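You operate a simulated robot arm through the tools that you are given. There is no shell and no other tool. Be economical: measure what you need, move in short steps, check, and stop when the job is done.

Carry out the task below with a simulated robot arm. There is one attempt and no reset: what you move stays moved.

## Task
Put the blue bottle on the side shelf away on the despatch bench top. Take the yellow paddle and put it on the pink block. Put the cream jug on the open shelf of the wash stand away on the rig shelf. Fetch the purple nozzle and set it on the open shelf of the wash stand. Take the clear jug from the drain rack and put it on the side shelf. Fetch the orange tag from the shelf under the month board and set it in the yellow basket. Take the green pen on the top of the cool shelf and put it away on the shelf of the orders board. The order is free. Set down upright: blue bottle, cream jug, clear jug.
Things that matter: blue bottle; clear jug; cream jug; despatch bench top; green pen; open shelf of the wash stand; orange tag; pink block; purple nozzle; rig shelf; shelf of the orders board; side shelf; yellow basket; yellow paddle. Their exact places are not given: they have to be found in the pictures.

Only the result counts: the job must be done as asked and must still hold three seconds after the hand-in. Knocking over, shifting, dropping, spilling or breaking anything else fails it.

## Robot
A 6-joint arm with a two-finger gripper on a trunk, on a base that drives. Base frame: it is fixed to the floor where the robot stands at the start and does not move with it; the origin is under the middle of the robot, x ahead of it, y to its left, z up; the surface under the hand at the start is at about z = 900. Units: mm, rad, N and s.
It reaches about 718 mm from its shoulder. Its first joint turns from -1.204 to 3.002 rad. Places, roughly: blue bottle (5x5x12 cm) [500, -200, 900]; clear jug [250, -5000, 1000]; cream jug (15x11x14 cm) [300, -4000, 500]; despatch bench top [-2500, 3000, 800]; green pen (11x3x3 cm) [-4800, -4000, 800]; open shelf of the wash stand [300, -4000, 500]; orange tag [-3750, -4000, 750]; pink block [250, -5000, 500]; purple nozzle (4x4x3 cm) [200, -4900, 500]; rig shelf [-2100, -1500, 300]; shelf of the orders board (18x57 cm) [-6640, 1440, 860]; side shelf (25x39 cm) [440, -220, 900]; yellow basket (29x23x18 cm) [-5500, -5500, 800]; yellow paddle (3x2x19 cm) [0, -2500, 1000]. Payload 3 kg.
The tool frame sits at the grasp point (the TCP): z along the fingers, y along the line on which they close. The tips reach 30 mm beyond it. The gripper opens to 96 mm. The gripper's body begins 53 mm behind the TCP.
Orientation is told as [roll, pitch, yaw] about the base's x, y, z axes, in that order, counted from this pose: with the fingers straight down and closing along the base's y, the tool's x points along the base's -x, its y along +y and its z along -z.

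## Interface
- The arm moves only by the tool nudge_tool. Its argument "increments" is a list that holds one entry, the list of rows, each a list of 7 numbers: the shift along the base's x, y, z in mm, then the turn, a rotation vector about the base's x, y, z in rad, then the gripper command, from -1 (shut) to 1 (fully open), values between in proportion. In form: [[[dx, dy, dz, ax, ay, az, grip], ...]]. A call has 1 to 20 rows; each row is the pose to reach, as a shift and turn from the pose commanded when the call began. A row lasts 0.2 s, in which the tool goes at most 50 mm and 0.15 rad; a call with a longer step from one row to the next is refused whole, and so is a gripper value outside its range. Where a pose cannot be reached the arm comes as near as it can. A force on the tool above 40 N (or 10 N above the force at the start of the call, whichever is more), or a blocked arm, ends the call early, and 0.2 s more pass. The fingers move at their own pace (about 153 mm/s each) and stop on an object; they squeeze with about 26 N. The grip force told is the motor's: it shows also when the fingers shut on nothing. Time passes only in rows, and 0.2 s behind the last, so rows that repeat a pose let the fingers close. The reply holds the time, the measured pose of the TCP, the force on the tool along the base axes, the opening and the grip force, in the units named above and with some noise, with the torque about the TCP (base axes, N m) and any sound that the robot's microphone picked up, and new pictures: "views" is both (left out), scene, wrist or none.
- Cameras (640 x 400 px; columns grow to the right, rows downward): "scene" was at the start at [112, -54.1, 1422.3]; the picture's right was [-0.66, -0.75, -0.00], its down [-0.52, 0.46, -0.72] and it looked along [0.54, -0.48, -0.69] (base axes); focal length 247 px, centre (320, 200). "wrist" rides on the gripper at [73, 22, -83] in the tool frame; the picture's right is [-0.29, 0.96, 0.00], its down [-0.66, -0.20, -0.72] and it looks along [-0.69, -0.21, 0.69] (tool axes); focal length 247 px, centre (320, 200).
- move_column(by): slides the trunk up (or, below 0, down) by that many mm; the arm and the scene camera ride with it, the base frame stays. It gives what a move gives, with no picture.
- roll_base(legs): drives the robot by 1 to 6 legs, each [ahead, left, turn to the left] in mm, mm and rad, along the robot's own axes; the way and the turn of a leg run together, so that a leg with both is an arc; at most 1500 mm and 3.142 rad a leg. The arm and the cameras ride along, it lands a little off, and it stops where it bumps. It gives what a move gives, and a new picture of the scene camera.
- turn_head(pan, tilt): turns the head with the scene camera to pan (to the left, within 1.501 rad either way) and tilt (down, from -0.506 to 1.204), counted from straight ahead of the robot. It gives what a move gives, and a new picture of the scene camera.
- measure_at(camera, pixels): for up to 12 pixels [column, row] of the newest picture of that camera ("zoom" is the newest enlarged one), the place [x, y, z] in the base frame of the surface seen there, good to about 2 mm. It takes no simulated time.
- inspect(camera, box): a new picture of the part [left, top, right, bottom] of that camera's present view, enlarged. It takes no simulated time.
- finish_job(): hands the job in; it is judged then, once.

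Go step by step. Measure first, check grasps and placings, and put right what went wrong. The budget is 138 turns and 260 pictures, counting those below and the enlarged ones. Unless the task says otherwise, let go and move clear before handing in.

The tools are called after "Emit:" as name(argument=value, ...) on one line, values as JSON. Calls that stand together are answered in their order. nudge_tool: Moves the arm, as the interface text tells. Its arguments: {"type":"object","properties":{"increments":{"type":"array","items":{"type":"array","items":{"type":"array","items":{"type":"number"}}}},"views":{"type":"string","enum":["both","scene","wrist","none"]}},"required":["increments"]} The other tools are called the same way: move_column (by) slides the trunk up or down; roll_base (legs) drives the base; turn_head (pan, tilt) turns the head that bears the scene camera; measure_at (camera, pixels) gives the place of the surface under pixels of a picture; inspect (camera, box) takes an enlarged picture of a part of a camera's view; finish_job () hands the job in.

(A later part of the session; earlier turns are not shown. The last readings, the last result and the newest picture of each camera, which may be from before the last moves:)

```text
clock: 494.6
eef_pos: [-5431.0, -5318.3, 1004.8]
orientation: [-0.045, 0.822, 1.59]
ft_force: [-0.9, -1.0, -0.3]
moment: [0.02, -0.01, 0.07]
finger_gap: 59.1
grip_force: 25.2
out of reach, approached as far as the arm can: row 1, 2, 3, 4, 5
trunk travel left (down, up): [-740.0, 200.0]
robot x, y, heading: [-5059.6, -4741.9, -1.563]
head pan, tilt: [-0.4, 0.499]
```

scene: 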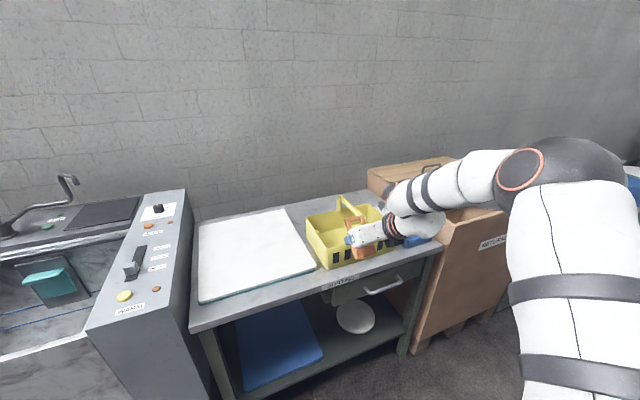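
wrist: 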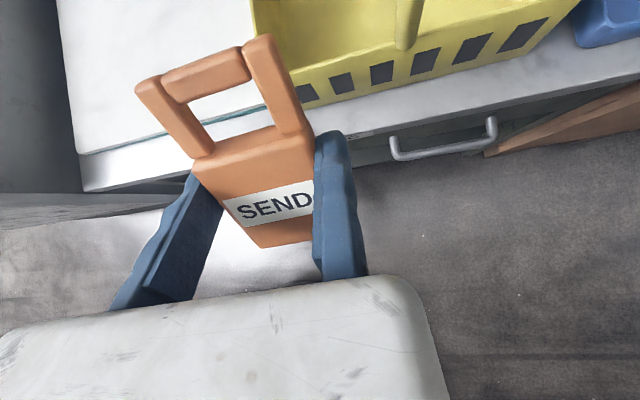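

Emit:
nudge_tool(increments=[[[10, 10, 30, 0.03, 0.014, -0.015, -1], [20, 20, 65, 0.06, 0.028, -0.03, -1], [32, 30, 100, 0.085, 0.041, -0.044, -1], [32, 30, 100, 0.085, 0.041, -0.044, -1]]], views="scene")

```text
clock: 495.6
eef_pos: [-5429.7, -5321.1, 1009.7]
orientation: [-0.056, 0.824, 1.588]
ft_force: [-0.1, 0.1, 0.2]
moment: [-0.02, -0.02, 0.0]
finger_gap: 59.3
grip_force: 25.8
out of reach, approached as far as the arm can: row 1, 2, 3, 4
trunk travel left (down, up): [-740.0, 200.0]
robot x, y, heading: [-5063.2, -4739.4, -1.562]
head pan, tilt: [-0.4, 0.499]
```

scene: 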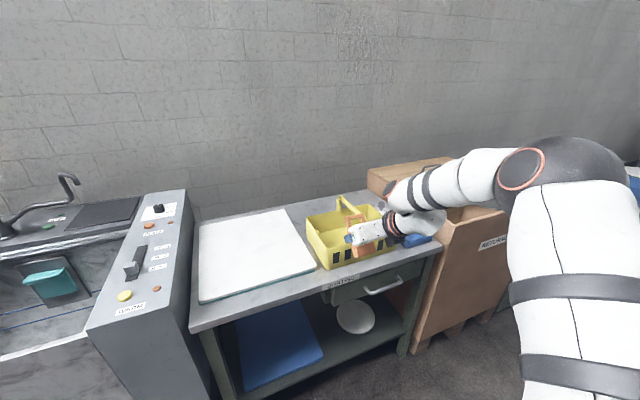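

I'll keep this pitch and use base and trunk. The target TCP is about (-5438,-5560), inside the left half of the basket beside its bail handle.

Emit:
roll_base(legs=[[239, -9, 0]])

Emit:
inspect(camera="scene", box=[260, 120, 460, 270])

Emit:
nudge_tool(increments=[[[0, 0, 0, 0, 0, 0, -1]]], views="wrist")

```text
clock: 497.4
eef_pos: [-5438.9, -5560.7, 1010.8]
orientation: [-0.057, 0.823, 1.587]
ft_force: [0.2, -0.2, -0.4]
moment: [0.01, -0.03, 0.02]
finger_gap: 59.1
grip_force: 26.0
trunk travel left (down, up): [-740.0, 200.0]
robot x, y, heading: [-5066.1, -4982.4, -1.568]
head pan, tilt: [-0.4, 0.499]
```

scene: 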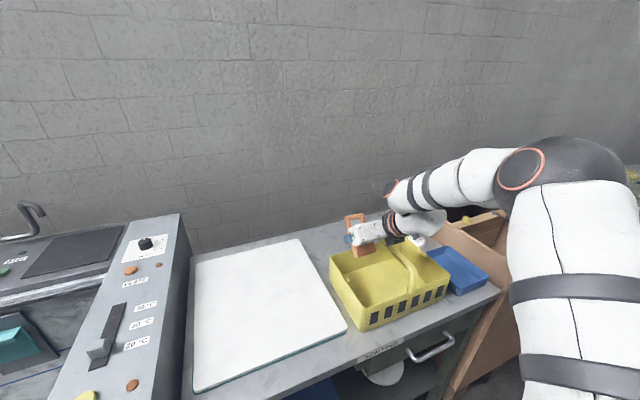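

```text
2.67 times, centred on (360, 195) of scene
```

zoom: 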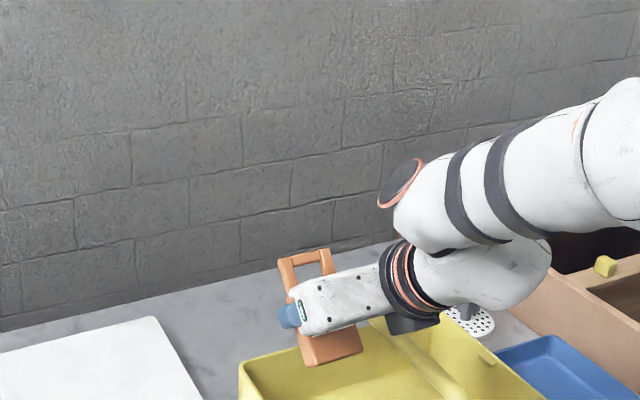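

```text
clock: 497.8
eef_pos: [-5438.9, -5559.1, 1010.8]
orientation: [-0.058, 0.824, 1.587]
ft_force: [-0.2, -0.1, 0.0]
moment: [0.02, 0.03, 0.02]
finger_gap: 58.8
grip_force: 25.8
trunk travel left (down, up): [-740.0, 200.0]
robot x, y, heading: [-5064.7, -4982.5, -1.566]
head pan, tilt: [-0.4, 0.499]
```

wrist: 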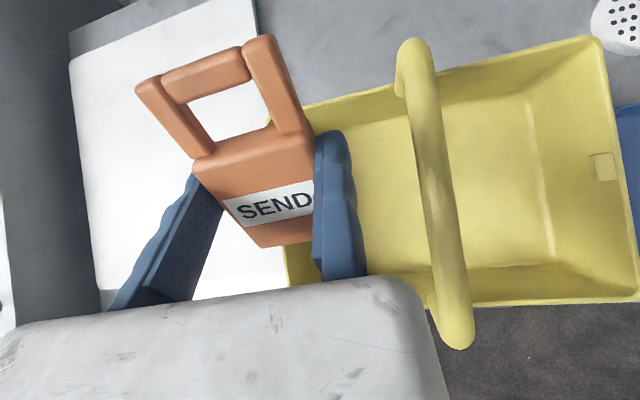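

Emit:
measure_at(camera="wrist", pixels=[[287, 270], [285, 118], [330, 110], [385, 110], [410, 50], [450, 330], [435, 180], [380, 200], [590, 45], [630, 290], [300, 270]])

```text
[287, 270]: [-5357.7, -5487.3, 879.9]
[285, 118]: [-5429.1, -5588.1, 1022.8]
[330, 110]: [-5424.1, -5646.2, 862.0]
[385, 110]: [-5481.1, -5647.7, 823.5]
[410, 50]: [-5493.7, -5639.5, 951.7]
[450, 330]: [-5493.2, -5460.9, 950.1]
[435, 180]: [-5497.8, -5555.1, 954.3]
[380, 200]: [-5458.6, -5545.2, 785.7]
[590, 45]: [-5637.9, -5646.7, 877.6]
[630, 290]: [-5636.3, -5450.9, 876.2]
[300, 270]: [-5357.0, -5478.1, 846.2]
```

The basket spans x -5357..-5640, y -5450..-5655, with its handle bar at x -5495, z 952. I'll shift slightly and lower the tag into the left half.

Emit:
roll_base(legs=[[15, -3, 0]])

Emit:
move_column(by=-110)

Emit:
nudge_tool(increments=[[[0, 0, 0, 0, 0, 0, -1]]], views="both")

Emit:
inspect(camera="scene", box=[260, 120, 460, 270])

```text
clock: 498.5
eef_pos: [-5441.4, -5573.4, 1011.3]
orientation: [-0.057, 0.824, 1.586]
ft_force: [0.5, 0.0, -0.7]
moment: [0.0, 0.01, -0.01]
finger_gap: 59.1
grip_force: 26.2
trunk travel left (down, up): [-740.0, 200.0]
robot x, y, heading: [-5071.3, -4997.6, -1.563]
head pan, tilt: [-0.4, 0.499]
```

scene: 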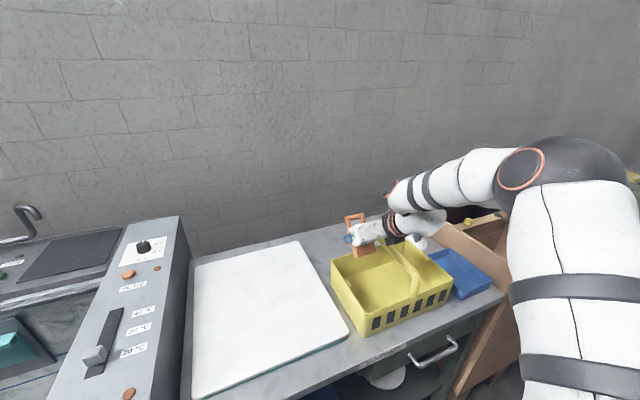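

```text
clock: 499.9
eef_pos: [-5440.3, -5575.3, 900.3]
orientation: [-0.058, 0.824, 1.588]
ft_force: [-0.1, 0.1, 0.0]
moment: [-0.03, 0.05, 0.0]
finger_gap: 59.1
grip_force: 26.5
trunk travel left (down, up): [-630.0, 310.0]
robot x, y, heading: [-5070.3, -4999.0, -1.568]
head pan, tilt: [-0.4, 0.499]
```

```text
clock: 500.4
eef_pos: [-5441.6, -5575.1, 900.2]
orientation: [-0.057, 0.822, 1.585]
ft_force: [0.0, -0.2, -1.5]
moment: [-0.02, 0.02, 0.0]
finger_gap: 59.2
grip_force: 26.1
trunk travel left (down, up): [-630.0, 310.0]
robot x, y, heading: [-5069.1, -4994.0, -1.569]
head pan, tilt: [-0.4, 0.499]
```

scene: 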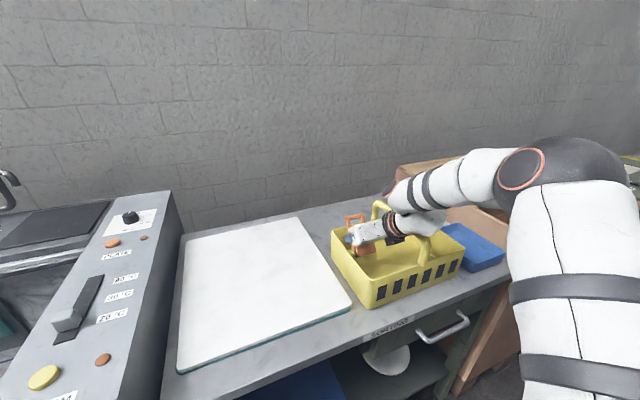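
wrist: 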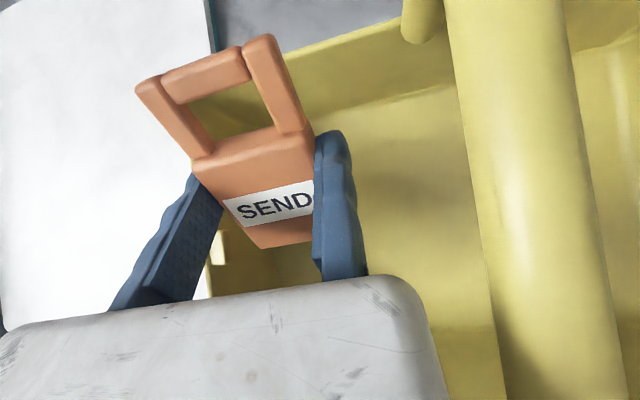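

```text
2.67 times, centred on (360, 195) of scene
```

zoom: 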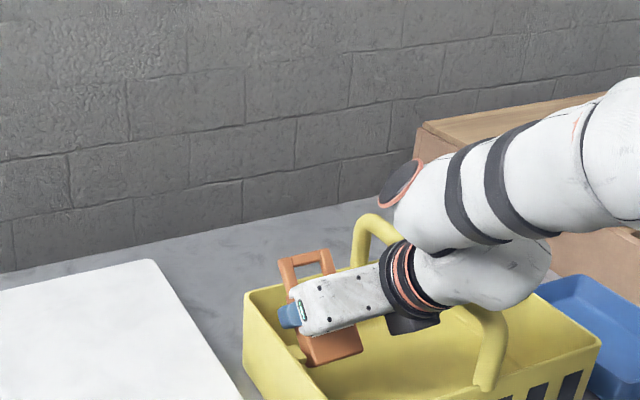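

Emit:
measure_at(camera="zoom", pixels=[[470, 300], [500, 300], [430, 290], [480, 320], [370, 225], [540, 260], [415, 320], [310, 330], [320, 360]])

```text
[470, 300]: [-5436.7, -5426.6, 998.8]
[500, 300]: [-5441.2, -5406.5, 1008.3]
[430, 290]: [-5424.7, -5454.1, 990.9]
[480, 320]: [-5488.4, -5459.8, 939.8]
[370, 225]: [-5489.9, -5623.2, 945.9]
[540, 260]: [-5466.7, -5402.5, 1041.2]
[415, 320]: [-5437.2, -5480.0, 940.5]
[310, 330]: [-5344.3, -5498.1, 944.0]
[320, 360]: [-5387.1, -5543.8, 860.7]
```

Clearance to the bail handle is small, so I'll shift 12 mm back toward the robot, then lower in small steps while watching the force.

Emit:
roll_base(legs=[[-12, 2, 0]])

Emit:
move_column(by=-15)

Emit:
move_column(by=-14)

Emit:
inspect(camera="scene", box=[300, 180, 480, 310])

```text
clock: 501.1
eef_pos: [-5439.8, -5563.1, 899.2]
orientation: [-0.058, 0.822, 1.586]
ft_force: [1.0, -0.4, -0.1]
moment: [0.02, 0.01, 0.0]
finger_gap: 59.0
grip_force: 26.1
trunk travel left (down, up): [-630.0, 310.0]
robot x, y, heading: [-5072.8, -4986.7, -1.559]
head pan, tilt: [-0.4, 0.499]
```

scene: 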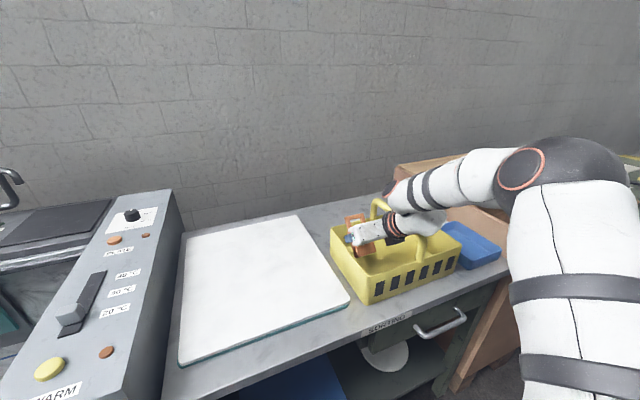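

```text
clock: 501.7
eef_pos: [-5440.1, -5562.7, 884.2]
orientation: [-0.057, 0.822, 1.588]
ft_force: [0.3, -0.3, -0.9]
moment: [0.0, 0.0, 0.02]
finger_gap: 58.8
grip_force: 26.3
trunk travel left (down, up): [-615.0, 325.0]
robot x, y, heading: [-5063.6, -4983.2, -1.566]
head pan, tilt: [-0.4, 0.499]
```

```text
clock: 502.4
eef_pos: [-5439.5, -5564.2, 880.5]
orientation: [-0.055, 0.845, 1.579]
ft_force: [0.9, 0.5, 14.9]
moment: [0.24, -1.06, 0.08]
finger_gap: 59.2
grip_force: 25.6
trunk travel left (down, up): [-601.0, 339.0]
robot x, y, heading: [-5069.2, -4986.5, -1.568]
head pan, tilt: [-0.4, 0.499]
stopped: the force on the tool passed its limit at 42 N (the readings are from after the stop); the commanded pose is now the measured one
```

```text
3.08 times, centred on (390, 245) of scene
```

zoom: 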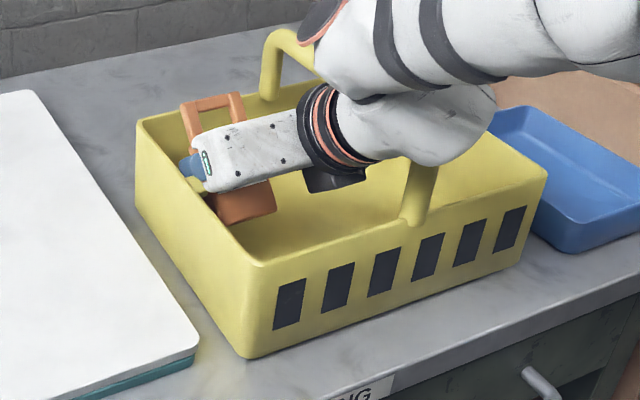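

The gripper body touched the basket's left rim, so I'll raise 8 mm and let the tag go inside with a small opening.

Emit:
move_column(by=9)

Emit:
nudge_tool(increments=[[[0, 0, 0, 0, 0, 0, 0.34], [0, 0, 0, 0, 0, 0, 0.34], [0, 0, 0, 0, 0, 0, 0.34], [0, 0, 0, 0, 0, 0, 0.34]]], views="both")

Emit:
inspect(camera="scene", box=[300, 180, 480, 310])

```text
clock: 503.0
eef_pos: [-5442.4, -5565.6, 887.1]
orientation: [-0.054, 0.836, 1.58]
ft_force: [-0.3, -0.8, -1.1]
moment: [0.0, 0.01, 0.0]
finger_gap: 59.1
grip_force: 26.5
trunk travel left (down, up): [-610.0, 330.0]
robot x, y, heading: [-5066.7, -4987.2, -1.56]
head pan, tilt: [-0.4, 0.499]
```

```text
clock: 504.0
eef_pos: [-5441.2, -5565.8, 886.3]
orientation: [-0.054, 0.839, 1.582]
ft_force: [-1.1, 0.9, -1.2]
moment: [0.0, 0.02, 0.01]
finger_gap: 63.3
grip_force: 0.0
trunk travel left (down, up): [-610.0, 330.0]
robot x, y, heading: [-5066.9, -4981.7, -1.565]
head pan, tilt: [-0.4, 0.499]
```

scene: 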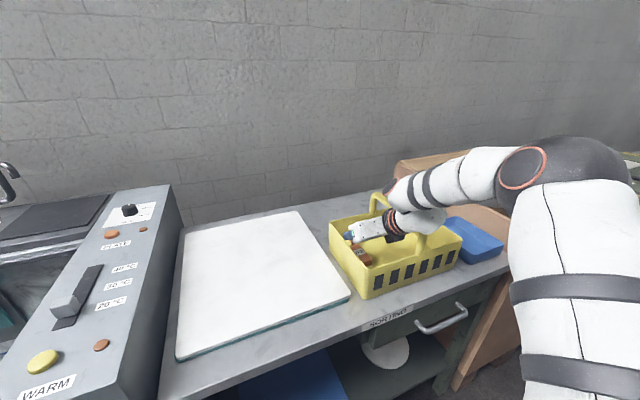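
wrist: 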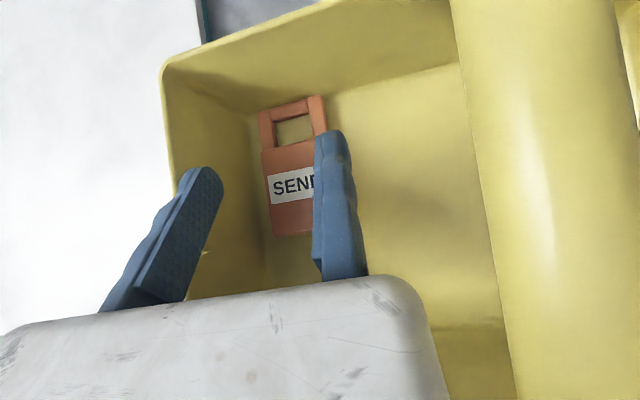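

```text
3.08 times, centred on (390, 245) of scene
```

zoom: 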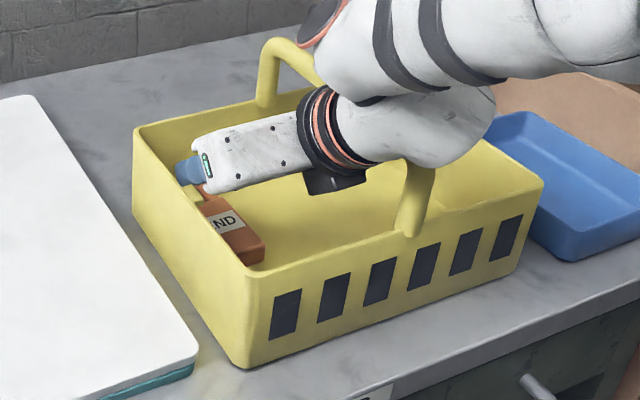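

The tag lies flat in the yellow basket. I'll raise the trunk, back off and turn north for the green pen.

Emit:
move_column(by=180)

Emit:
roll_base(legs=[[-285, 0, 0], [0, 0, 3.135]])

Emit:
nudge_tool(increments=[[[0, -10, 10, -0.053, 0.053, -0.122, 0], [-5, -20, 20, -0.106, 0.106, -0.245, 0], [-10, -30, 30, -0.16, 0.16, -0.368, 0], [-15, -40, 40, -0.213, 0.213, -0.49, 0], [-20, -50, 50, -0.267, 0.267, -0.614, 0], [-25, -60, 60, -0.32, 0.32, -0.737, 0], [-30, -70, 70, -0.373, 0.373, -0.859, 0], [-35, -80, 80, -0.427, 0.427, -0.982, 0], [-40, -90, 90, -0.48, 0.48, -1.105, 0], [-45, -100, 100, -0.533, 0.533, -1.228, 0], [-50, -110, 105, -0.587, 0.587, -1.35, 0], [-50, -115, 110, -0.64, 0.64, -1.473, 0], [-50, -115, 110, -0.64, 0.64, -1.473, 0]]])

```text
clock: 506.0
eef_pos: [-5440.6, -5565.6, 1066.1]
orientation: [-0.055, 0.838, 1.579]
ft_force: [-0.6, 0.0, 0.8]
moment: [0.0, -0.01, 0.0]
finger_gap: 64.6
grip_force: 0.1
trunk travel left (down, up): [-790.0, 150.0]
robot x, y, heading: [-5069.6, -4984.9, -1.562]
head pan, tilt: [-0.4, 0.499]
```

```text
clock: 515.2
eef_pos: [-4672.3, -4139.5, 1065.8]
orientation: [-0.055, 0.837, -1.609]
ft_force: [-0.2, 0.8, -0.2]
moment: [-0.02, 0.0, 0.0]
finger_gap: 64.3
grip_force: 0.0
trunk travel left (down, up): [-790.0, 150.0]
robot x, y, heading: [-5071.6, -4700.3, 1.529]
head pan, tilt: [-0.4, 0.499]
```

scene: 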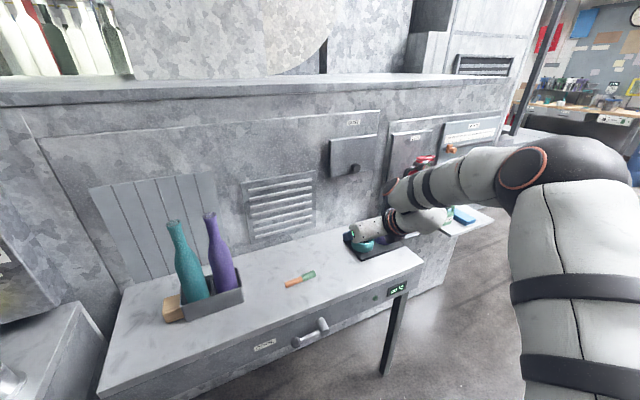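

```text
clock: 518.0
eef_pos: [-4662.1, -4213.0, 890.7]
orientation: [-0.466, 0.31, -2.666]
ft_force: [-0.6, -0.2, 0.5]
moment: [0.01, -0.01, 0.02]
finger_gap: 47.9
grip_force: 0.0
out of reach, approached as far as the arm can: row 1, 2, 3, 4, 5, 6, 7, 8, 9, 10, 11, 12, 13
trunk travel left (down, up): [-790.0, 150.0]
robot x, y, heading: [-5070.8, -4703.4, 1.532]
head pan, tilt: [-0.4, 0.499]
```

scene: 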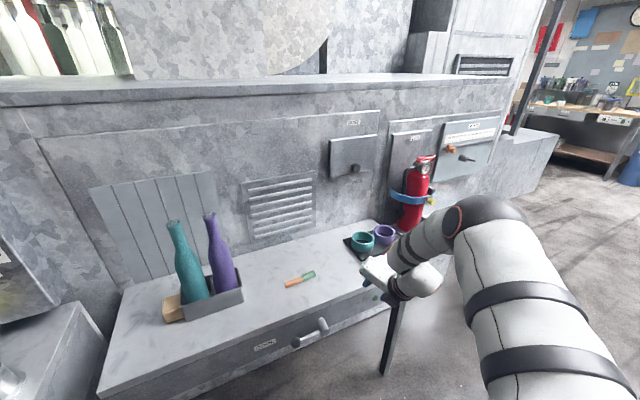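
wrist: 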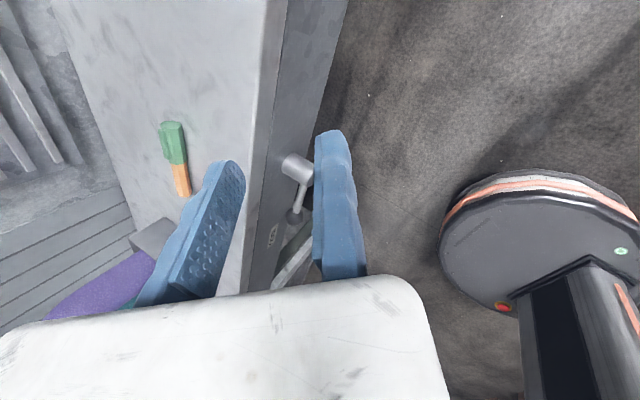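

The arm is part-way: the fingers now close roughly across the pen. I'll continue toward a vertical tool while raising it.

Emit:
nudge_tool(increments=[[[0, -10, 30, 0, 0, 0, 0], [-5, -20, 60, 0, 0, 0, 0], [-10, -25, 90, -0.09, 0.01, -0.055, 0], [-20, -30, 120, -0.18, 0.02, -0.11, 0], [-30, -35, 140, -0.27, 0.03, -0.165, 0], [-40, -40, 150, -0.36, 0.04, -0.22, 0], [-50, -43, 160, -0.46, 0.05, -0.275, 0], [-60, -43, 160, -0.55, 0.06, -0.33, 0], [-60, -43, 160, -0.55, 0.06, -0.33, 0]]])

```text
clock: 520.0
eef_pos: [-4666.8, -4240.6, 895.1]
orientation: [-0.477, 0.318, -2.682]
ft_force: [-0.9, 0.0, 0.0]
moment: [0.01, -0.01, 0.0]
finger_gap: 48.1
grip_force: 0.1
out of reach, approached as far as the arm can: row 1, 2, 3, 4, 5, 6, 7, 8, 9
trunk travel left (down, up): [-790.0, 150.0]
robot x, y, heading: [-5069.3, -4699.8, 1.529]
head pan, tilt: [-0.4, 0.499]
```

scene: 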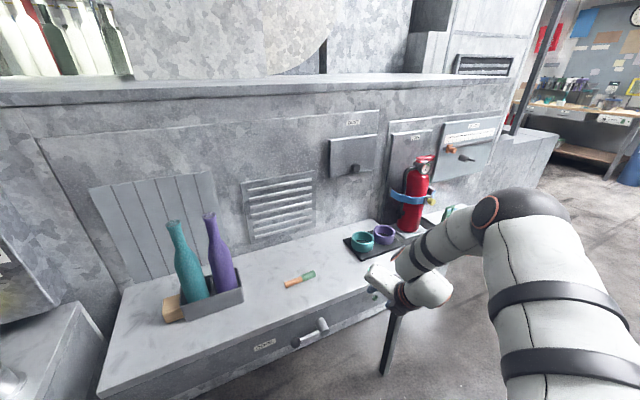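
wrist: 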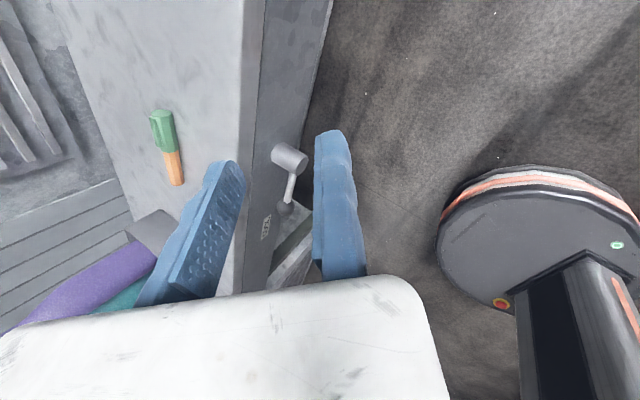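

This branch won't go vertical. I'll return to the proven pitched pose; from there, turning the base toward the west-northwest lets the fingers close across the pen.

Emit:
nudge_tool(increments=[[[0, 12, 20, 0.03, -0.074, 0.1, 0], [0, 25, 42, 0.06, -0.148, 0.2, 0], [0, 37, 64, 0.09, -0.222, 0.3, 0], [0, 50, 85, 0.12, -0.296, 0.4, 0], [0, 62, 107, 0.15, -0.37, 0.5, 0], [0, 75, 128, 0.18, -0.444, 0.6, 0], [0, 88, 150, 0.21, -0.518, 0.7, 0], [-5, 100, 171, 0.241, -0.592, 0.802, 0], [-5, 100, 171, 0.241, -0.592, 0.802, 0]]], views="wrist")

```text
clock: 522.0
eef_pos: [-4669.2, -4137.5, 1066.4]
orientation: [-0.057, 0.838, -1.61]
ft_force: [0.1, -0.1, -0.1]
moment: [0.01, 0.02, -0.03]
finger_gap: 47.9
grip_force: 0.1
out of reach, approached as far as the arm can: row 1, 2, 3, 4, 5, 6, 7
trunk travel left (down, up): [-790.0, 150.0]
robot x, y, heading: [-5068.3, -4699.7, 1.529]
head pan, tilt: [-0.4, 0.499]
```

wrist: 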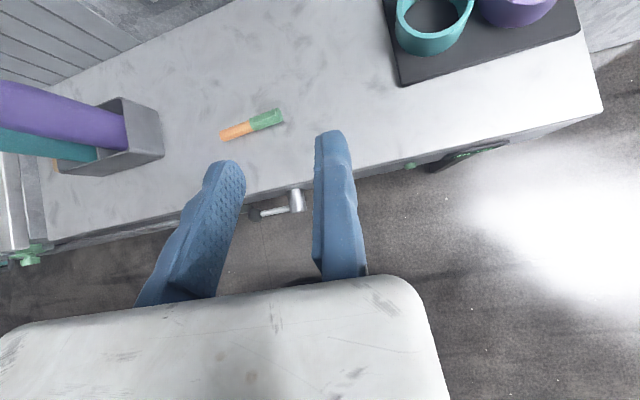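

Emit:
measure_at(camera="wrist", pixels=[[223, 137], [235, 132], [250, 126], [265, 120], [280, 114], [268, 128], [245, 120], [240, 140], [262, 112]])

Emit:
inspect(camera="wrist", box=[200, 90, 310, 160])

```text
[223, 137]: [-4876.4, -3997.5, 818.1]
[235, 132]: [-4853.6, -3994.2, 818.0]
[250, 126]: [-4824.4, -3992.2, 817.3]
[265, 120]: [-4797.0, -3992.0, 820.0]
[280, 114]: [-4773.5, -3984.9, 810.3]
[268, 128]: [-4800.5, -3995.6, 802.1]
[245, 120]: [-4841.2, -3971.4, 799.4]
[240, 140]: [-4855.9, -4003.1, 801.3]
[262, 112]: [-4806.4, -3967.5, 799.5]
```

```text
5.71 times, centred on (255, 125) of wrist
```

zoom: 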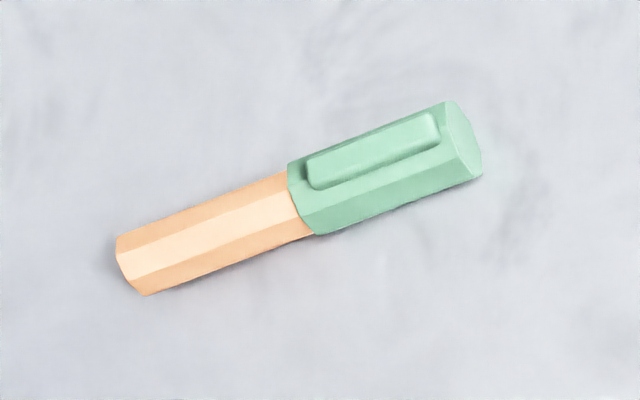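

The pen's centre is (-4825,-3991), with the table at 800 and its top about 819. I'll drive so the pitched tool faces 2.85 rad and closes nearly across the pen.

Emit:
roll_base(legs=[[-30, -711, 0], [0, 0, 1.321]])

Emit:
nudge_tool(increments=[[[0, 0, 0, 0, 0, 0, 0.6], [0, 0, 0, 0, 0, 0, 0.6]]], views="none")

```text
clock: 529.1
eef_pos: [-4823.9, -4239.7, 1066.8]
orientation: [-0.055, 0.838, -0.276]
ft_force: [-0.1, 0.1, -0.2]
moment: [0.02, -0.01, -0.03]
finger_gap: 47.8
grip_force: 0.1
trunk travel left (down, up): [-790.0, 150.0]
robot x, y, heading: [-4375.1, -4761.0, 2.863]
head pan, tilt: [-0.4, 0.499]
```

scene: 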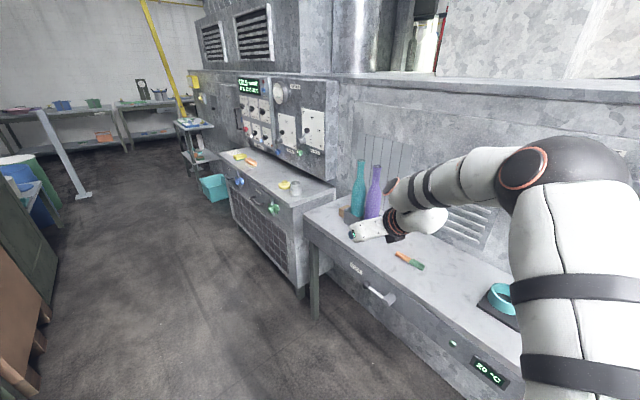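

```text
clock: 529.7
eef_pos: [-4824.3, -4239.7, 1065.7]
orientation: [-0.055, 0.839, -0.275]
ft_force: [0.6, 0.3, -0.1]
moment: [-0.01, -0.01, -0.02]
finger_gap: 76.9
grip_force: 0.1
trunk travel left (down, up): [-790.0, 150.0]
robot x, y, heading: [-4374.1, -4760.8, 2.866]
head pan, tilt: [-0.4, 0.499]
```

Emit:
roll_base(legs=[[51, -257, 0]])

Emit:
move_column(by=-150)

Emit:
nudge_tool(increments=[[[0, 0, 0, 0, 0, 0, 0.6]]], views="wrist")

```text
clock: 531.6
eef_pos: [-4803.8, -3981.5, 1066.0]
orientation: [-0.055, 0.837, -0.278]
ft_force: [0.3, -0.4, 0.6]
moment: [-0.02, 0.02, 0.01]
finger_gap: 76.5
grip_force: 0.0
trunk travel left (down, up): [-790.0, 150.0]
robot x, y, heading: [-4353.7, -4504.3, 2.863]
head pan, tilt: [-0.4, 0.499]
```

scene: 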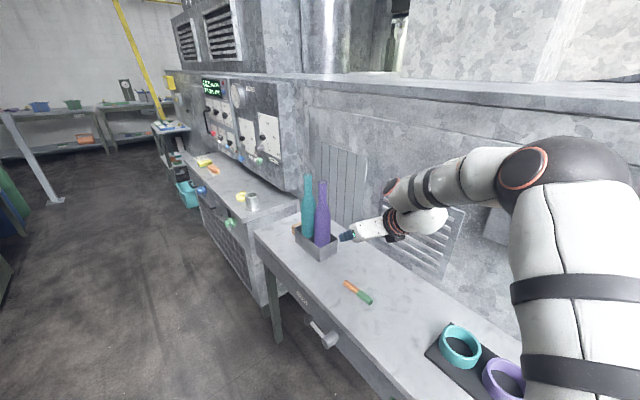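

```text
clock: 533.4
eef_pos: [-4803.2, -3981.5, 916.6]
orientation: [-0.057, 0.838, -0.278]
ft_force: [0.4, 0.7, 0.1]
moment: [0.01, -0.01, -0.01]
finger_gap: 76.7
grip_force: 0.1
trunk travel left (down, up): [-640.0, 300.0]
robot x, y, heading: [-4351.5, -4502.6, 2.864]
head pan, tilt: [-0.4, 0.499]
```

```text
clock: 533.8
eef_pos: [-4804.2, -3981.3, 916.0]
orientation: [-0.057, 0.837, -0.277]
ft_force: [-0.6, -0.6, -0.2]
moment: [-0.01, 0.01, 0.0]
finger_gap: 76.9
grip_force: 0.0
trunk travel left (down, up): [-640.0, 300.0]
robot x, y, heading: [-4347.9, -4505.6, 2.862]
head pan, tilt: [-0.4, 0.499]
```

wrist: 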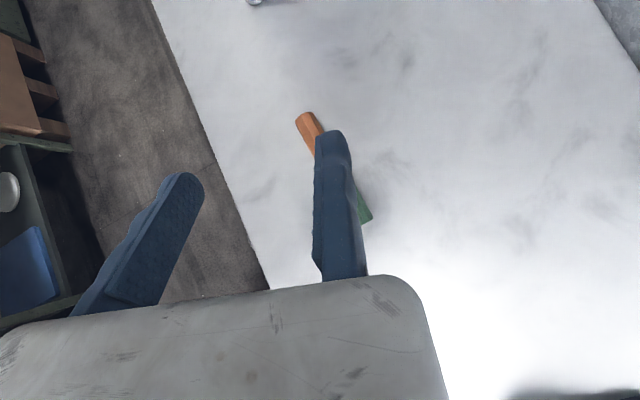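

Emit:
measure_at(camera="wrist", pixels=[[306, 118], [313, 140], [366, 214], [362, 200], [310, 150], [250, 200], [333, 140], [322, 240]])

Emit:
measure_at(camera="scene", pixels=[[347, 283], [352, 287], [358, 293], [364, 298], [369, 301], [340, 300]])

```text
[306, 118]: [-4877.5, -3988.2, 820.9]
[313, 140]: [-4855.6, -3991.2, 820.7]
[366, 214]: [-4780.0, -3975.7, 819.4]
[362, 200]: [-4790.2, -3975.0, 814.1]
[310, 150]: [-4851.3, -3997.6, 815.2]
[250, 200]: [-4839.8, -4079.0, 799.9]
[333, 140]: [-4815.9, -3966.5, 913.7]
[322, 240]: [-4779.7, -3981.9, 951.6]
```

```text
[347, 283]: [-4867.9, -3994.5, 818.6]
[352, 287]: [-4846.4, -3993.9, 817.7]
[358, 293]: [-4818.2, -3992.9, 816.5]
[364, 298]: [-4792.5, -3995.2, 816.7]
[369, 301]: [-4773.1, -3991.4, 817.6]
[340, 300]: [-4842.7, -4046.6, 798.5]
```

The pen and finger coordinates agree. I'll shift 7 mm right so the fixed pad clears it, and lower to z 832.

Emit:
nudge_tool(increments=[[[2, 7, 0, 0, 0, 0, 0.6], [2, 7, 0, 0, 0, 0, 0.6]]], views="none")

Emit:
move_column(by=-70)

Emit:
move_column(by=-13)

Emit:
nudge_tool(increments=[[[0, 0, 0, 0, 0, 0, 0.6]]], views="wrist")

```text
clock: 534.4
eef_pos: [-4801.7, -3975.0, 915.9]
orientation: [-0.056, 0.841, -0.278]
ft_force: [0.3, 0.3, 0.3]
moment: [0.0, 0.0, 0.01]
finger_gap: 76.8
grip_force: 0.0
trunk travel left (down, up): [-640.0, 300.0]
robot x, y, heading: [-4347.9, -4504.7, 2.864]
head pan, tilt: [-0.4, 0.499]
```

```text
clock: 535.4
eef_pos: [-4801.0, -3973.8, 846.2]
orientation: [-0.057, 0.841, -0.276]
ft_force: [0.9, 0.4, 1.0]
moment: [-0.01, -0.01, -0.03]
finger_gap: 76.6
grip_force: 0.0
trunk travel left (down, up): [-570.0, 370.0]
robot x, y, heading: [-4349.6, -4505.8, 2.863]
head pan, tilt: [-0.4, 0.499]
```

```text
clock: 536.0
eef_pos: [-4802.7, -3974.6, 833.4]
orientation: [-0.056, 0.84, -0.277]
ft_force: [-0.1, 0.6, 0.3]
moment: [0.03, 0.04, 0.01]
finger_gap: 76.9
grip_force: 0.1
trunk travel left (down, up): [-557.0, 383.0]
robot x, y, heading: [-4351.8, -4504.5, 2.862]
head pan, tilt: [-0.4, 0.499]
```

```text
clock: 536.4
eef_pos: [-4801.6, -3974.6, 832.9]
orientation: [-0.058, 0.839, -0.278]
ft_force: [0.3, 0.2, 0.3]
moment: [-0.03, 0.02, 0.04]
finger_gap: 77.1
grip_force: 0.0
trunk travel left (down, up): [-557.0, 383.0]
robot x, y, heading: [-4353.2, -4501.0, 2.862]
head pan, tilt: [-0.4, 0.499]
```

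wrist: 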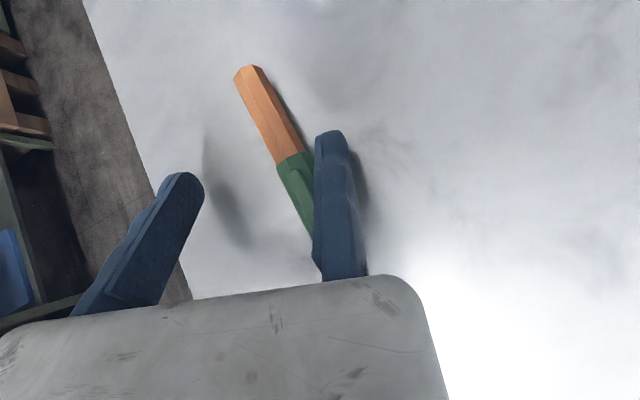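

The pen lies between the fingers, so I'll close.

Emit:
nudge_tool(increments=[[[0, 0, 0, 0, 0, 0, 0], [0, 0, 0, 0, 0, 0, -0.5], [0, 0, 0, 0, 0, 0, -1], [0, 0, 0, 0, 0, 0, -1], [0, 0, 0, 0, 0, 0, -1]]], views="wrist")

Emit:
move_column(by=150)

Emit:
nudge_tool(increments=[[[0, 0, 0, 0, 0, 0, -1]]], views="wrist")

```text
clock: 537.6
eef_pos: [-4802.3, -3975.3, 832.9]
orientation: [-0.056, 0.84, -0.277]
ft_force: [-0.1, 0.5, 0.1]
moment: [0.04, 0.02, -0.03]
finger_gap: 19.9
grip_force: 26.4
trunk travel left (down, up): [-557.0, 383.0]
robot x, y, heading: [-4350.1, -4501.9, 2.861]
head pan, tilt: [-0.4, 0.499]
```

wrist: 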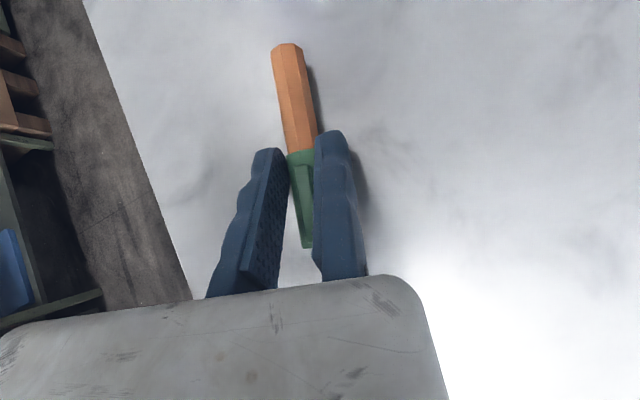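

```text
clock: 539.4
eef_pos: [-4802.1, -3974.5, 981.9]
orientation: [-0.058, 0.839, -0.278]
ft_force: [0.4, 0.9, -0.3]
moment: [-0.01, 0.0, 0.06]
finger_gap: 19.7
grip_force: 26.2
trunk travel left (down, up): [-707.0, 233.0]
robot x, y, heading: [-4351.1, -4502.2, 2.865]
head pan, tilt: [-0.4, 0.499]
```

```text
clock: 539.8
eef_pos: [-4802.1, -3975.4, 982.1]
orientation: [-0.058, 0.84, -0.277]
ft_force: [0.5, -0.6, -0.2]
moment: [0.03, -0.02, 0.03]
finger_gap: 19.9
grip_force: 26.4
trunk travel left (down, up): [-707.0, 233.0]
robot x, y, heading: [-4346.6, -4504.6, 2.862]
head pan, tilt: [-0.4, 0.499]
```

wrist: 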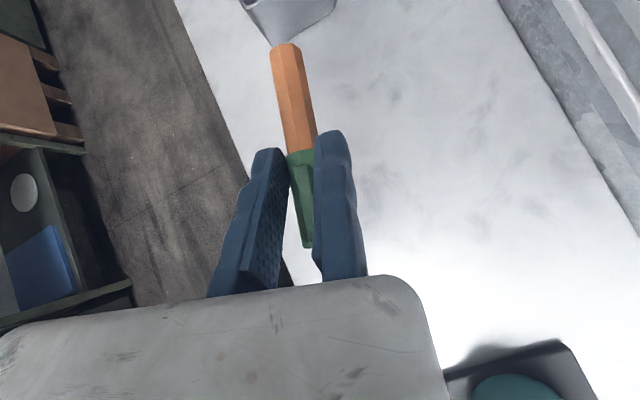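

The pen is held level. Now the long drive back east, north, and then west along the north aisle to the orders board.

Emit:
roll_base(legs=[[0, 200, 0], [0, 0, 0.28], [-1490, 0, 0], [-1490, 0, 0], [-880, 0, 0], [0, 0, -1.571]])

Emit:
nudge_tool(increments=[[[0, 0, 0, 0, 0, 0, -1]]], views="none")

```text
clock: 564.5
eef_pos: [-179.7, -3940.7, 983.6]
orientation: [-0.057, 0.841, -1.484]
ft_force: [0.0, -0.1, -0.8]
moment: [0.0, -0.01, 0.01]
finger_gap: 19.8
grip_force: 25.3
trunk travel left (down, up): [-707.0, 233.0]
robot x, y, heading: [-515.6, -4548.5, 1.664]
head pan, tilt: [-0.4, 0.499]
```

scene: 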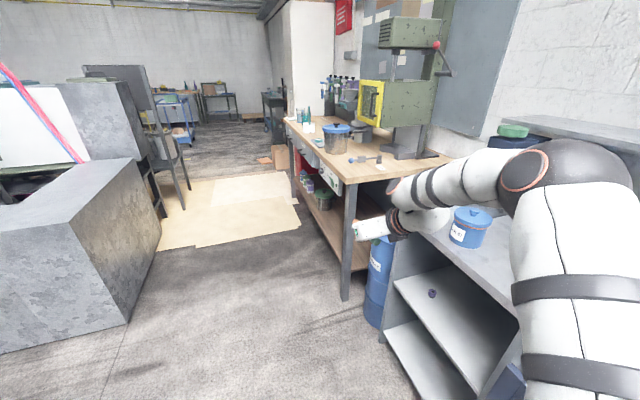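

```text
clock: 564.9
eef_pos: [-179.3, -3939.1, 982.2]
orientation: [-0.055, 0.839, -1.487]
ft_force: [-0.1, -0.4, 0.2]
moment: [-0.01, 0.0, 0.01]
finger_gap: 20.3
grip_force: 25.7
trunk travel left (down, up): [-707.0, 233.0]
robot x, y, heading: [-515.6, -4550.4, 1.658]
head pan, tilt: [-0.4, 0.499]
```

Emit:
roll_base(legs=[[0, 125, -0.088], [1490, 0, 0], [1490, 0, 0], [1490, 0, 0], [1490, 0, 0], [580, 0, 0]])

```text
clock: 596.7
eef_pos: [-246.4, 2491.5, 983.4]
orientation: [-0.058, 0.84, -1.594]
ft_force: [-0.1, -0.2, -0.2]
moment: [0.03, 0.0, -0.01]
finger_gap: 20.0
grip_force: 25.7
trunk travel left (down, up): [-707.0, 233.0]
robot x, y, heading: [-644.0, 1926.5, 1.543]
head pan, tilt: [-0.4, 0.499]
5 turns are left
```

scene: 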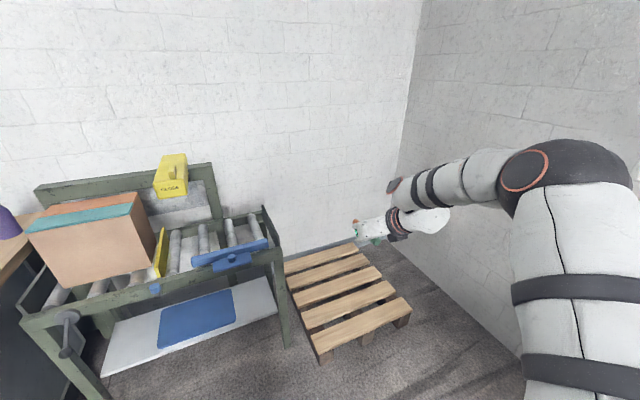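

Only five turns remain, so I'll drive all the way and look in one go. The robot goes west along the north aisle, stops near (-6120,1980) and looks at the orders board's shelf.

Emit:
roll_base(legs=[[-250, 0, 0], [0, 0, 1.598], [0, -300, 0], [1490, 0, 0], [1490, 0, 0], [1490, 0, 0]])

Emit:
roll_base(legs=[[900, 0, 0]])

Emit:
turn_head(pan=0.85, tilt=0.45)

Emit:
measure_at(camera="scene", pixels=[[320, 200], [260, 200], [380, 200], [320, 240], [260, 240], [380, 240], [320, 160], [200, 220], [440, 220], [320, 280], [220, 170], [420, 170]])

Emit:
measure_at(camera="scene", pixels=[[290, 220], [350, 220], [290, 260], [350, 260], [230, 260], [410, 260], [160, 200], [480, 200], [290, 180], [350, 180], [240, 220], [400, 200]])

Emit:
inspect(camera="scene", box=[160, 100, 480, 300])

```text
clock: 625.0
eef_pos: [-5674.6, 2446.7, 983.6]
orientation: [-0.057, 0.839, -0.015]
ft_force: [-0.1, 0.1, -0.4]
moment: [0.03, -0.02, 0.0]
finger_gap: 20.0
grip_force: 26.1
trunk travel left (down, up): [-707.0, 233.0]
robot x, y, heading: [-5106.4, 2057.5, 3.118]
head pan, tilt: [-0.4, 0.499]
```

scene: 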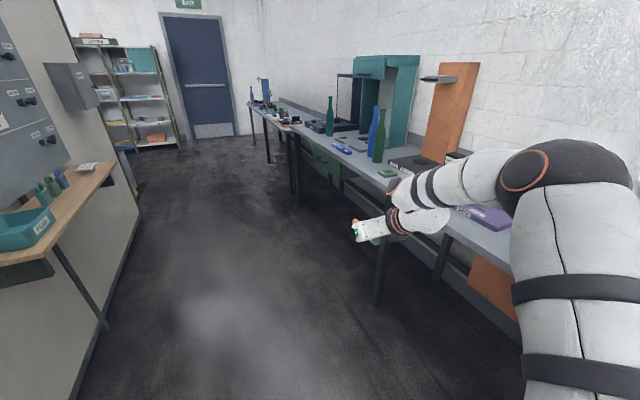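

```text
clock: 629.7
eef_pos: [-6566.8, 2458.5, 983.2]
orientation: [-0.058, 0.839, -0.012]
ft_force: [0.1, -0.4, -0.1]
moment: [0.0, 0.02, 0.02]
finger_gap: 20.1
grip_force: 26.0
trunk travel left (down, up): [-707.0, 233.0]
robot x, y, heading: [-5992.7, 2064.4, 3.129]
head pan, tilt: [-0.4, 0.499]
```

scene: 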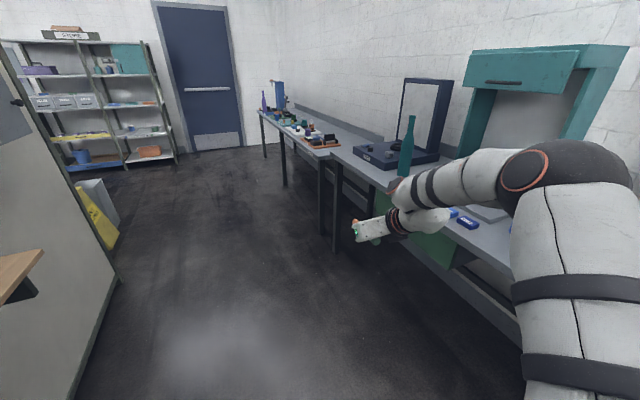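

```text
clock: 631.1
eef_pos: [-6567.0, 2458.8, 981.9]
orientation: [-0.057, 0.84, -0.013]
ft_force: [0.3, -0.2, 0.5]
moment: [0.0, 0.0, 0.03]
finger_gap: 19.8
grip_force: 26.2
trunk travel left (down, up): [-707.0, 233.0]
robot x, y, heading: [-5992.4, 2065.8, 3.127]
head pan, tilt: [0.85, 0.45]
```

scene: 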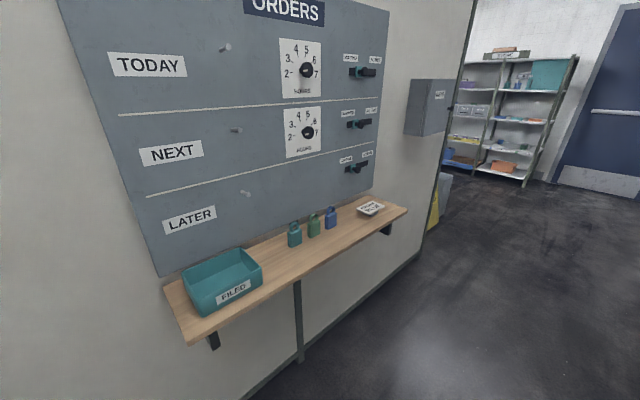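

```text
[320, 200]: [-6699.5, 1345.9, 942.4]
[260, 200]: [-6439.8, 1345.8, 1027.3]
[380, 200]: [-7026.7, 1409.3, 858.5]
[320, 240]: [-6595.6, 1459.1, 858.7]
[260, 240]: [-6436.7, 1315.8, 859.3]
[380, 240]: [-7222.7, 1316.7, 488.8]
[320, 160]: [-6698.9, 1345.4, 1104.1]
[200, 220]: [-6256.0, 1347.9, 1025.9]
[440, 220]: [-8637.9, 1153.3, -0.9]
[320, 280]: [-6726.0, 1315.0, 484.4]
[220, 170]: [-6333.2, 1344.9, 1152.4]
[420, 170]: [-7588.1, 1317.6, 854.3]
```

```text
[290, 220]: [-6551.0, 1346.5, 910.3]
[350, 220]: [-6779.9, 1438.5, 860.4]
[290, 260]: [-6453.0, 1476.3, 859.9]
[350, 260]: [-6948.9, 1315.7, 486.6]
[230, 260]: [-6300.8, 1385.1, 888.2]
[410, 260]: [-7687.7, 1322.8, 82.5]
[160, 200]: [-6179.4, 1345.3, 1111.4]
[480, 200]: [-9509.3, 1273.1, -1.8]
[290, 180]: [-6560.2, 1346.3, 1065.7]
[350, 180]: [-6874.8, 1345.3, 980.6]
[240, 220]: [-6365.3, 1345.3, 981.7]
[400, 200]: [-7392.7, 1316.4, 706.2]
```

```text
2.00 times, centred on (320, 200) of scene
4 turns are left
```

zoom: 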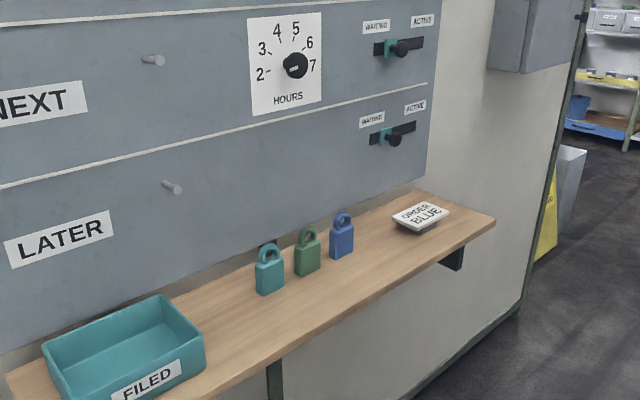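

The shelf is at z 859.5 in front of the board (face y 1345). The free zone is between the blue lock and the sign, around (-6775,1435). I'll drive to (-6400,2100) and turn to face it.

Emit:
roll_base(legs=[[408, -38, 0], [0, 0, 1.585]])

Emit:
nudge_tool(increments=[[[0, 0, 0, 0, 0, 0, -1]]], views="wrist")

Emit:
measure_at(camera="wrist", pixels=[[200, 60], [250, 40], [200, 20], [150, 60], [350, 60], [400, 40], [450, 60], [380, 20], [100, 40], [300, 20], [500, 40], [350, 100]])

Emit:
turn_head(pan=-0.5, tilt=0.5)

Emit:
measure_at(camera="scene", pixels=[[260, 230], [280, 230], [300, 230], [320, 230], [340, 230], [360, 230], [380, 230], [300, 250], [330, 250], [360, 250], [320, 215], [350, 215]])

```text
clock: 637.5
eef_pos: [-6796.8, 1531.5, 983.2]
orientation: [-0.058, 0.838, 1.566]
ft_force: [0.6, -0.7, 0.0]
moment: [0.01, 0.03, -0.01]
finger_gap: 19.9
grip_force: 25.9
trunk travel left (down, up): [-707.0, 233.0]
robot x, y, heading: [-6409.3, 2111.2, -1.579]
head pan, tilt: [0.85, 0.45]
```

scene: 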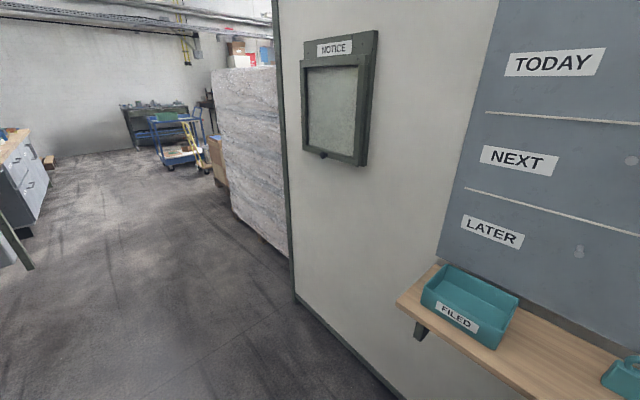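

```text
clock: 637.9
eef_pos: [-6797.0, 1532.8, 983.1]
orientation: [-0.057, 0.84, 1.567]
ft_force: [-0.8, -0.6, -0.4]
moment: [0.02, -0.02, 0.0]
finger_gap: 19.8
grip_force: 26.6
trunk travel left (down, up): [-707.0, 233.0]
robot x, y, heading: [-6408.7, 2109.2, -1.575]
head pan, tilt: [0.85, 0.45]
```

wrist: 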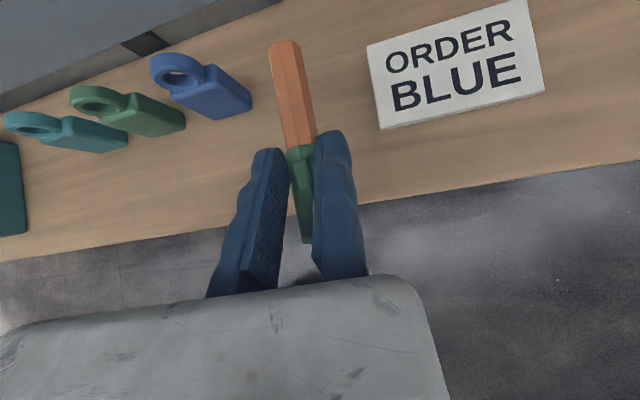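

```text
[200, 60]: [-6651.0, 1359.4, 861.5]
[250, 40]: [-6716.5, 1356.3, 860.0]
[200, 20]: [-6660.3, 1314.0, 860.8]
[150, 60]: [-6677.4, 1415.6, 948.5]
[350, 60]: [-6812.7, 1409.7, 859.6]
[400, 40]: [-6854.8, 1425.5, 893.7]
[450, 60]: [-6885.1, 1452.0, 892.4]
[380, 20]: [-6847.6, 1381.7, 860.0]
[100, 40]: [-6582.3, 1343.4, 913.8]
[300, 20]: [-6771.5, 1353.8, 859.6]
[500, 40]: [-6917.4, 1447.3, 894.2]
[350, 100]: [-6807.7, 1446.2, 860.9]
```

```text
clock: 639.4
eef_pos: [-6797.2, 1531.5, 982.5]
orientation: [-0.057, 0.84, 1.566]
ft_force: [-0.3, -0.2, -0.4]
moment: [0.02, 0.0, -0.01]
finger_gap: 20.1
grip_force: 26.0
trunk travel left (down, up): [-707.0, 233.0]
robot x, y, heading: [-6406.0, 2105.9, -1.579]
head pan, tilt: [-0.499, 0.499]
```

scene: 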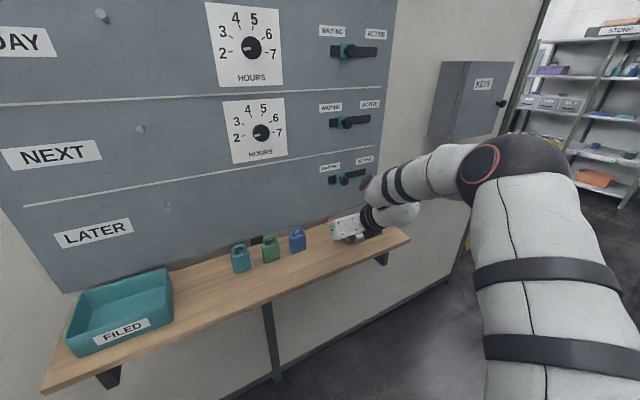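

```text
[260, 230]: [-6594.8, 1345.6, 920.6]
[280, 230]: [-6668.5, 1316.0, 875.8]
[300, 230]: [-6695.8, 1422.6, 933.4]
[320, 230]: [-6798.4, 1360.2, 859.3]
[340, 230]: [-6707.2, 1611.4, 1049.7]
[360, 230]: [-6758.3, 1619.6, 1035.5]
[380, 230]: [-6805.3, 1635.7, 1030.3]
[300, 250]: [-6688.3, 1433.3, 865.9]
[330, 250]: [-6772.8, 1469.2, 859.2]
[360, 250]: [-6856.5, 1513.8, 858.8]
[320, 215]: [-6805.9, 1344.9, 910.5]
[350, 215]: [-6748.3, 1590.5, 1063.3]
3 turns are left
```

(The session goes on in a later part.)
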